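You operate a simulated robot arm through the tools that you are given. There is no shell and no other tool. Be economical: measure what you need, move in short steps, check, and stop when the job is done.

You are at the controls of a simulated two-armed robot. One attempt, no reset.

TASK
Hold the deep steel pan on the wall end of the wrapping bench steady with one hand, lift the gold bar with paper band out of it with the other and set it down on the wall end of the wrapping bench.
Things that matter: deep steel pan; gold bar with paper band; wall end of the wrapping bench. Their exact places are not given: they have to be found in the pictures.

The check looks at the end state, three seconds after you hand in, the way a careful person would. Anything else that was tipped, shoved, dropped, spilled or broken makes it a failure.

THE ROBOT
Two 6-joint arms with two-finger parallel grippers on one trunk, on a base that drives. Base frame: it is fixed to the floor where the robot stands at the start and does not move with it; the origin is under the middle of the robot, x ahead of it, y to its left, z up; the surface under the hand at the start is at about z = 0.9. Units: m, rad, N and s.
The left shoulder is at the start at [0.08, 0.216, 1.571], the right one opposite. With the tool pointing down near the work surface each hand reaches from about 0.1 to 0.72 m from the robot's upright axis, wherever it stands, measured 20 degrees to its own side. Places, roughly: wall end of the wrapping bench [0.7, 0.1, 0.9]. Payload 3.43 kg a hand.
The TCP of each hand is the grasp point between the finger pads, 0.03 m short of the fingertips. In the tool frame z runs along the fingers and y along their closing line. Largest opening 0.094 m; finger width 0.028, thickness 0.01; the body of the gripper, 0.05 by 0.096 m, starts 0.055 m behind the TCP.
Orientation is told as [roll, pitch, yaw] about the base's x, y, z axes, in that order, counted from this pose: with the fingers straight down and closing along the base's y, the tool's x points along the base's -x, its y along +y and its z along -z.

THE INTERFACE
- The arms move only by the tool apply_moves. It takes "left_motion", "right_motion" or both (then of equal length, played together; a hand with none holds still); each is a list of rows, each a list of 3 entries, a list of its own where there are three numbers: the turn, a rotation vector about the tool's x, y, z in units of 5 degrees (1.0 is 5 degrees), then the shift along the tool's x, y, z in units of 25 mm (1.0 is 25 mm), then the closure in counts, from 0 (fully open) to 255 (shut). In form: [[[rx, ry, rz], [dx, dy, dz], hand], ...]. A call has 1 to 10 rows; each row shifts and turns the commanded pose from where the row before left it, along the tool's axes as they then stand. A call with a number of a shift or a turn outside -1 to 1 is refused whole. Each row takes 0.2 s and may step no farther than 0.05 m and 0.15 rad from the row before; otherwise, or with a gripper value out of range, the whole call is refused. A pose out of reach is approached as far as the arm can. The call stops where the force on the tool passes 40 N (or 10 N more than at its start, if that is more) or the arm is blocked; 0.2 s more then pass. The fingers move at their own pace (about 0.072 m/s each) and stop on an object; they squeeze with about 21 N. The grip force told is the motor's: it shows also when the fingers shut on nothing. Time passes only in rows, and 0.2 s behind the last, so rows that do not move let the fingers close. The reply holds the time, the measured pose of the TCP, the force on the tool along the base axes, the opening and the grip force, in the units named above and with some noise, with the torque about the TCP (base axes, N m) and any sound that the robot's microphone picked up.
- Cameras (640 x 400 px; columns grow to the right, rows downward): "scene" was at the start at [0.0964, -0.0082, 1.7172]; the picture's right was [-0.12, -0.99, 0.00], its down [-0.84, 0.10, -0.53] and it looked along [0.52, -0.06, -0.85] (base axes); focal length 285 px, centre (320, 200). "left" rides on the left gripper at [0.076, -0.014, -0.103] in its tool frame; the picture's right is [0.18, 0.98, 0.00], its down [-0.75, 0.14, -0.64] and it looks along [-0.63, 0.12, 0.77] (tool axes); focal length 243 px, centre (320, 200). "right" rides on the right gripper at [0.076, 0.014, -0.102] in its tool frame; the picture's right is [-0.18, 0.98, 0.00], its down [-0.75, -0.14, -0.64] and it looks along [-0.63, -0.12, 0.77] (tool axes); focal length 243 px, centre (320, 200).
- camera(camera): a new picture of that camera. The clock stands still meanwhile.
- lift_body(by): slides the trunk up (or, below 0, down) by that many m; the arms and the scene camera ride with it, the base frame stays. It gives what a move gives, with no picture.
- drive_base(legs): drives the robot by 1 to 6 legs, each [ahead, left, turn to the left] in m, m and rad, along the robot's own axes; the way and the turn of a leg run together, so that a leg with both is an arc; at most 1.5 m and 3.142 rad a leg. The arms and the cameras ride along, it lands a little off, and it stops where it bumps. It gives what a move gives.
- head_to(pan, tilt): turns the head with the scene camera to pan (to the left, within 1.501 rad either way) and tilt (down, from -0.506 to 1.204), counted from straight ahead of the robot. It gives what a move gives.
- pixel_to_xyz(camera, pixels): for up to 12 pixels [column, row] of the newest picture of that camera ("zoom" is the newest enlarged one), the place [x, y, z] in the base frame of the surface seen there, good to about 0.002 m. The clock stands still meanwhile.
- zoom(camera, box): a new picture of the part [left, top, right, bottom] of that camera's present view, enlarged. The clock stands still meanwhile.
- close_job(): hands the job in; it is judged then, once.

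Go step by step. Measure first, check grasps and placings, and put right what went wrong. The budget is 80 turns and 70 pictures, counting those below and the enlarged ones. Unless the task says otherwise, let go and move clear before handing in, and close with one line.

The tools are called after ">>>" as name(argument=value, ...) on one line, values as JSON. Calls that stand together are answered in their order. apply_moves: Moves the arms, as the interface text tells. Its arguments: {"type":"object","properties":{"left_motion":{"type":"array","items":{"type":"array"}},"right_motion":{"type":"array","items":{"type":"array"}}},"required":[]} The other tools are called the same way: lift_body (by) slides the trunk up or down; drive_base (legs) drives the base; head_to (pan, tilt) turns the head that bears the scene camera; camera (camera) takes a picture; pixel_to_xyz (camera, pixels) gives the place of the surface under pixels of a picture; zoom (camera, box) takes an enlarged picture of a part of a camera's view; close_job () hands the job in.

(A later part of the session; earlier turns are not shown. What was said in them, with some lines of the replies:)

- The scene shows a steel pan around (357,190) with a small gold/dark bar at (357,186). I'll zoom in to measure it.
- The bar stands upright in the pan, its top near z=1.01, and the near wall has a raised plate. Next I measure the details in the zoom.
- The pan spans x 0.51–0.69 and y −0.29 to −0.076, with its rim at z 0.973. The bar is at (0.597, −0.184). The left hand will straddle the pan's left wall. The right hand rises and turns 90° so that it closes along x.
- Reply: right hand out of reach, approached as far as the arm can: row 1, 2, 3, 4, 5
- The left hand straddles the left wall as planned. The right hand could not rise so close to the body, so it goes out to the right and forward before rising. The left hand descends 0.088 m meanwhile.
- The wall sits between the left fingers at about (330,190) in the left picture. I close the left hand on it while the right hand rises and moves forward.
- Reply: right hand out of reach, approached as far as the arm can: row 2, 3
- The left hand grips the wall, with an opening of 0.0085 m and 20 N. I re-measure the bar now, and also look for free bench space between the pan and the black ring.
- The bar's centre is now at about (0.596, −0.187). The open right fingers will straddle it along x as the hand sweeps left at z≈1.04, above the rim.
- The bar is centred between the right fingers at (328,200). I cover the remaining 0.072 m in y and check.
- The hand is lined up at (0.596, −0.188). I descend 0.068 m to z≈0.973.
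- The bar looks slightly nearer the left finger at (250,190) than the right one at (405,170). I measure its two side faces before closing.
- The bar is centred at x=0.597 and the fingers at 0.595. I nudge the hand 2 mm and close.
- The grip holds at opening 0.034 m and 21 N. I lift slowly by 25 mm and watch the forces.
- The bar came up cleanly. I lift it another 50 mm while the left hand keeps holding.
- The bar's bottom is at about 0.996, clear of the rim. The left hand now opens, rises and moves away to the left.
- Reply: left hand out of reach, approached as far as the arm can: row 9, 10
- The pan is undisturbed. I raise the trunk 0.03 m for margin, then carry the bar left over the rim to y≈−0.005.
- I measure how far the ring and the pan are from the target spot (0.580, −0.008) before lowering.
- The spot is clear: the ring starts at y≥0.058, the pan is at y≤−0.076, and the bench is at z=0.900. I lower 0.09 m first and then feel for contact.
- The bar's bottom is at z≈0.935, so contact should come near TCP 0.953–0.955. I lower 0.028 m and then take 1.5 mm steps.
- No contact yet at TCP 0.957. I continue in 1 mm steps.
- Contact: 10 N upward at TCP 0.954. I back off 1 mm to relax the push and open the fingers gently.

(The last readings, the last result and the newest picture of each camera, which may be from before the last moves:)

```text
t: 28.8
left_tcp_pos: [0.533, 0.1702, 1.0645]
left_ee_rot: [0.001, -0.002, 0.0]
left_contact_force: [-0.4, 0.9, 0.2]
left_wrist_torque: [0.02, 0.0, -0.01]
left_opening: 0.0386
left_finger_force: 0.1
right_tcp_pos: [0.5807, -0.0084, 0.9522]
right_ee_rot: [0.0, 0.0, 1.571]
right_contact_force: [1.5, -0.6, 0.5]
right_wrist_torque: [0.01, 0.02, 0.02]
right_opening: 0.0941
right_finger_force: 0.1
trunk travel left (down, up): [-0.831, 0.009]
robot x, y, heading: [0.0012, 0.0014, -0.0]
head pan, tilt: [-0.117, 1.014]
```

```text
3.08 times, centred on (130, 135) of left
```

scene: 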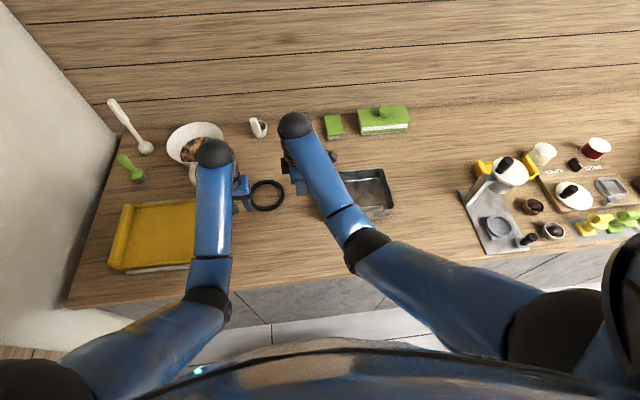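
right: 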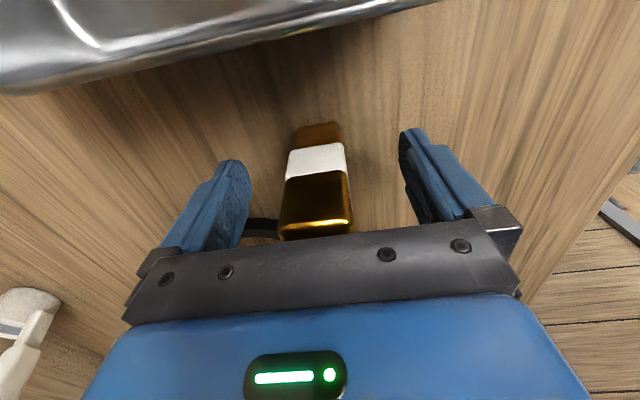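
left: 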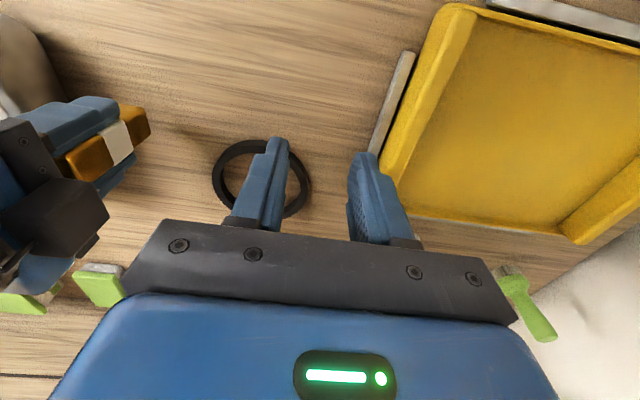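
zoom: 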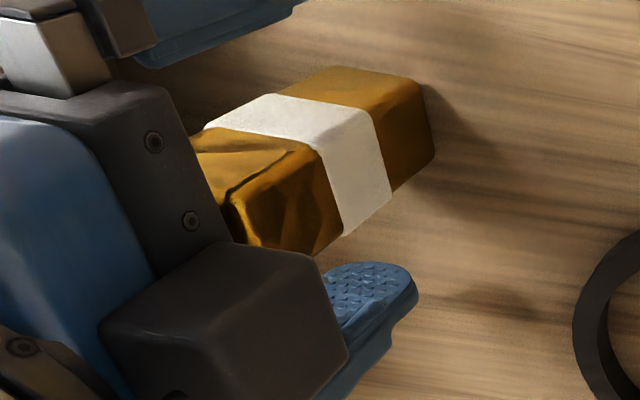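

The bar stands upright and free. I raise the right hand straight up and move it away to the right, fingertips above the bar.

>>> apply_moves(right_motion=[[[0, 0, 0], [0, 0, -0.5], 0], [[0, 0, 0], [0, 0, -0.8], 0], [[0, 0, 0], [0, 0, -0.9], 0], [[0, 0, 0], [0, 0, -0.9], 0], [[0, 0, 0], [0, 0, -0.9], 0], [[0, 0, 0], [0, 0, -0.9], 0], [[0, 0, 0], [0, 0, 0], 0]])

>>> apply_moves(right_motion=[[[0, 0, 0], [0.9, 0, 0], 0], [[0, 0, 0], [0.9, 0, 0], 0], [[0, 0, 0], [0.9, 0, 0], 0], [[0, 0, 0], [0.9, 0, 0], 0], [[0, 0, 0], [0.9, 0, 0], 0], [[0, 0, 0], [0.9, 0, 0], 0], [[0, 0, 0], [0.9, 0, 0], 0], [[0, 0, 0], [0.9, 0, 0], 0], [[0, 0, 0], [0.9, 0, 0], 0], [[0, 0, 0], [0.9, 0, 0], 0]])

>>> camera(camera="scene")

>>> camera(camera="left")

```text
t: 30.4
left_tcp_pos: [0.5325, 0.1696, 1.0649]
left_ee_rot: [0.0, -0.001, 0.001]
left_contact_force: [0.0, -0.7, 0.5]
left_wrist_torque: [0.01, 0.0, -0.02]
left_opening: 0.0386
left_finger_force: 0.0
right_tcp_pos: [0.5817, -0.0077, 1.0762]
right_ee_rot: [-0.001, 0.001, 1.57]
right_contact_force: [-0.6, 0.4, -0.1]
right_wrist_torque: [0.01, 0.0, -0.05]
right_opening: 0.0938
right_finger_force: 0.0
trunk travel left (down, up): [-0.831, 0.009]
robot x, y, heading: [0.0036, 0.0004, -0.006]
head pan, tilt: [-0.117, 1.014]
```

```text
t: 32.5
left_tcp_pos: [0.5329, 0.1686, 1.0651]
left_ee_rot: [0.0, -0.002, 0.0]
left_contact_force: [1.2, -0.8, -0.4]
left_wrist_torque: [-0.01, -0.01, -0.01]
left_opening: 0.0386
left_finger_force: 0.0
right_tcp_pos: [0.58, -0.2338, 1.0755]
right_ee_rot: [0.0, 0.001, 1.571]
right_contact_force: [-0.6, 0.8, 0.0]
right_wrist_torque: [-0.04, 0.02, 0.02]
right_opening: 0.0939
right_finger_force: 0.0
trunk travel left (down, up): [-0.831, 0.009]
robot x, y, heading: [-0.0027, 0.0013, -0.004]
head pan, tilt: [-0.117, 1.014]
```

```text
37 pictures are left
```

scene: 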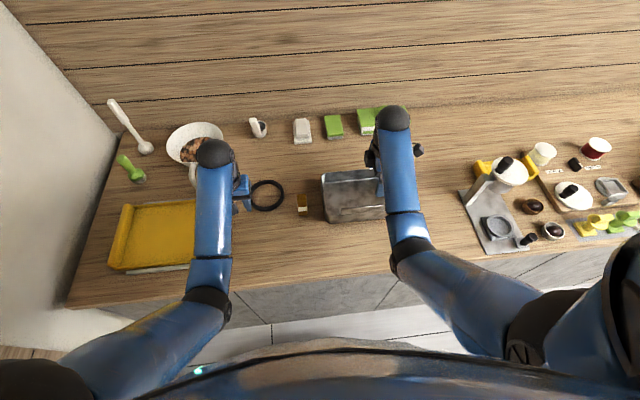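

```text
36 pictures are left
```

left: 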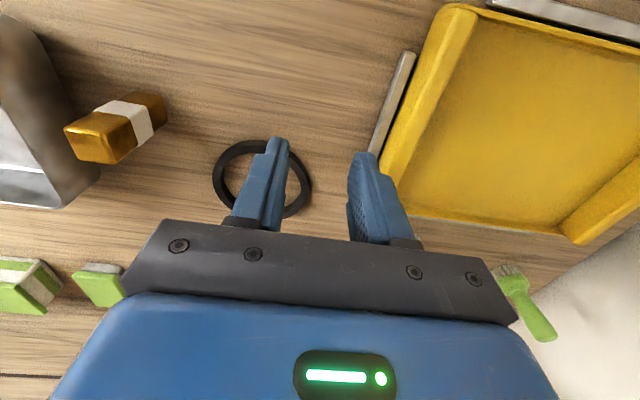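

The bar stands on the bench at (303,203) in the scene view. I move the right hand clear of the pan and check.

>>> apply_moves(right_motion=[[[0, 0, 0], [0.9, 0, 0], 0], [[0, 0, 0], [0.9, 0, 0], 0], [[0, 0, 0], [0.9, 0, 0], 0], [[0, 0, 0], [0.9, 0, 0], 0], [[0, 0, 0], [0.9, 0, 0], 0], [[0, 0, 0], [0.9, 0, 0], 0]])

>>> zoom(camera="scene", box=[240, 130, 420, 240])

```text
t: 34.0
left_tcp_pos: [0.5324, 0.1686, 1.064]
left_ee_rot: [0.0, -0.002, 0.0]
left_contact_force: [-0.5, 0.1, 0.2]
left_wrist_torque: [0.03, 0.01, -0.02]
left_opening: 0.0387
left_finger_force: 0.0
right_tcp_pos: [0.581, -0.3686, 1.0752]
right_ee_rot: [0.0, 0.0, 1.571]
right_contact_force: [0.6, -0.3, 0.0]
right_wrist_torque: [0.01, 0.03, -0.01]
right_opening: 0.0938
right_finger_force: 0.1
trunk travel left (down, up): [-0.831, 0.009]
robot x, y, heading: [0.0008, -0.008, -0.002]
head pan, tilt: [-0.117, 1.014]
```

```text
3.56 times, centred on (330, 185) of scene
```

zoom: 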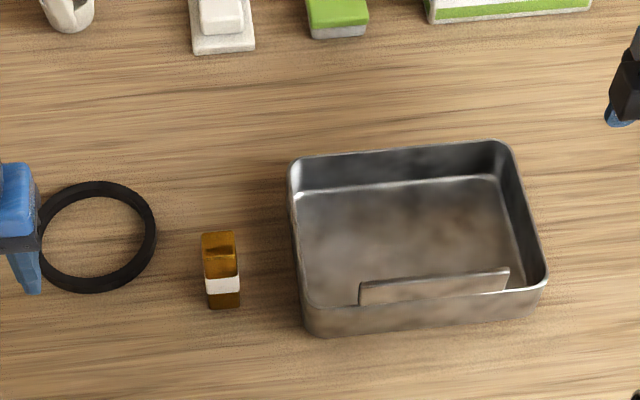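

The pan sits empty where it was, the bar stands on the bench beside it, and both hands are clear, so I hand in.

>>> close_job()

```text
The job is handed in.
```

The left hand held the pan steady while the right lifted out the gold bar, which now stands upright on the wall end of the bench, at about (0.58, −0.01) beside the undisturbed pan; the job is handed in.
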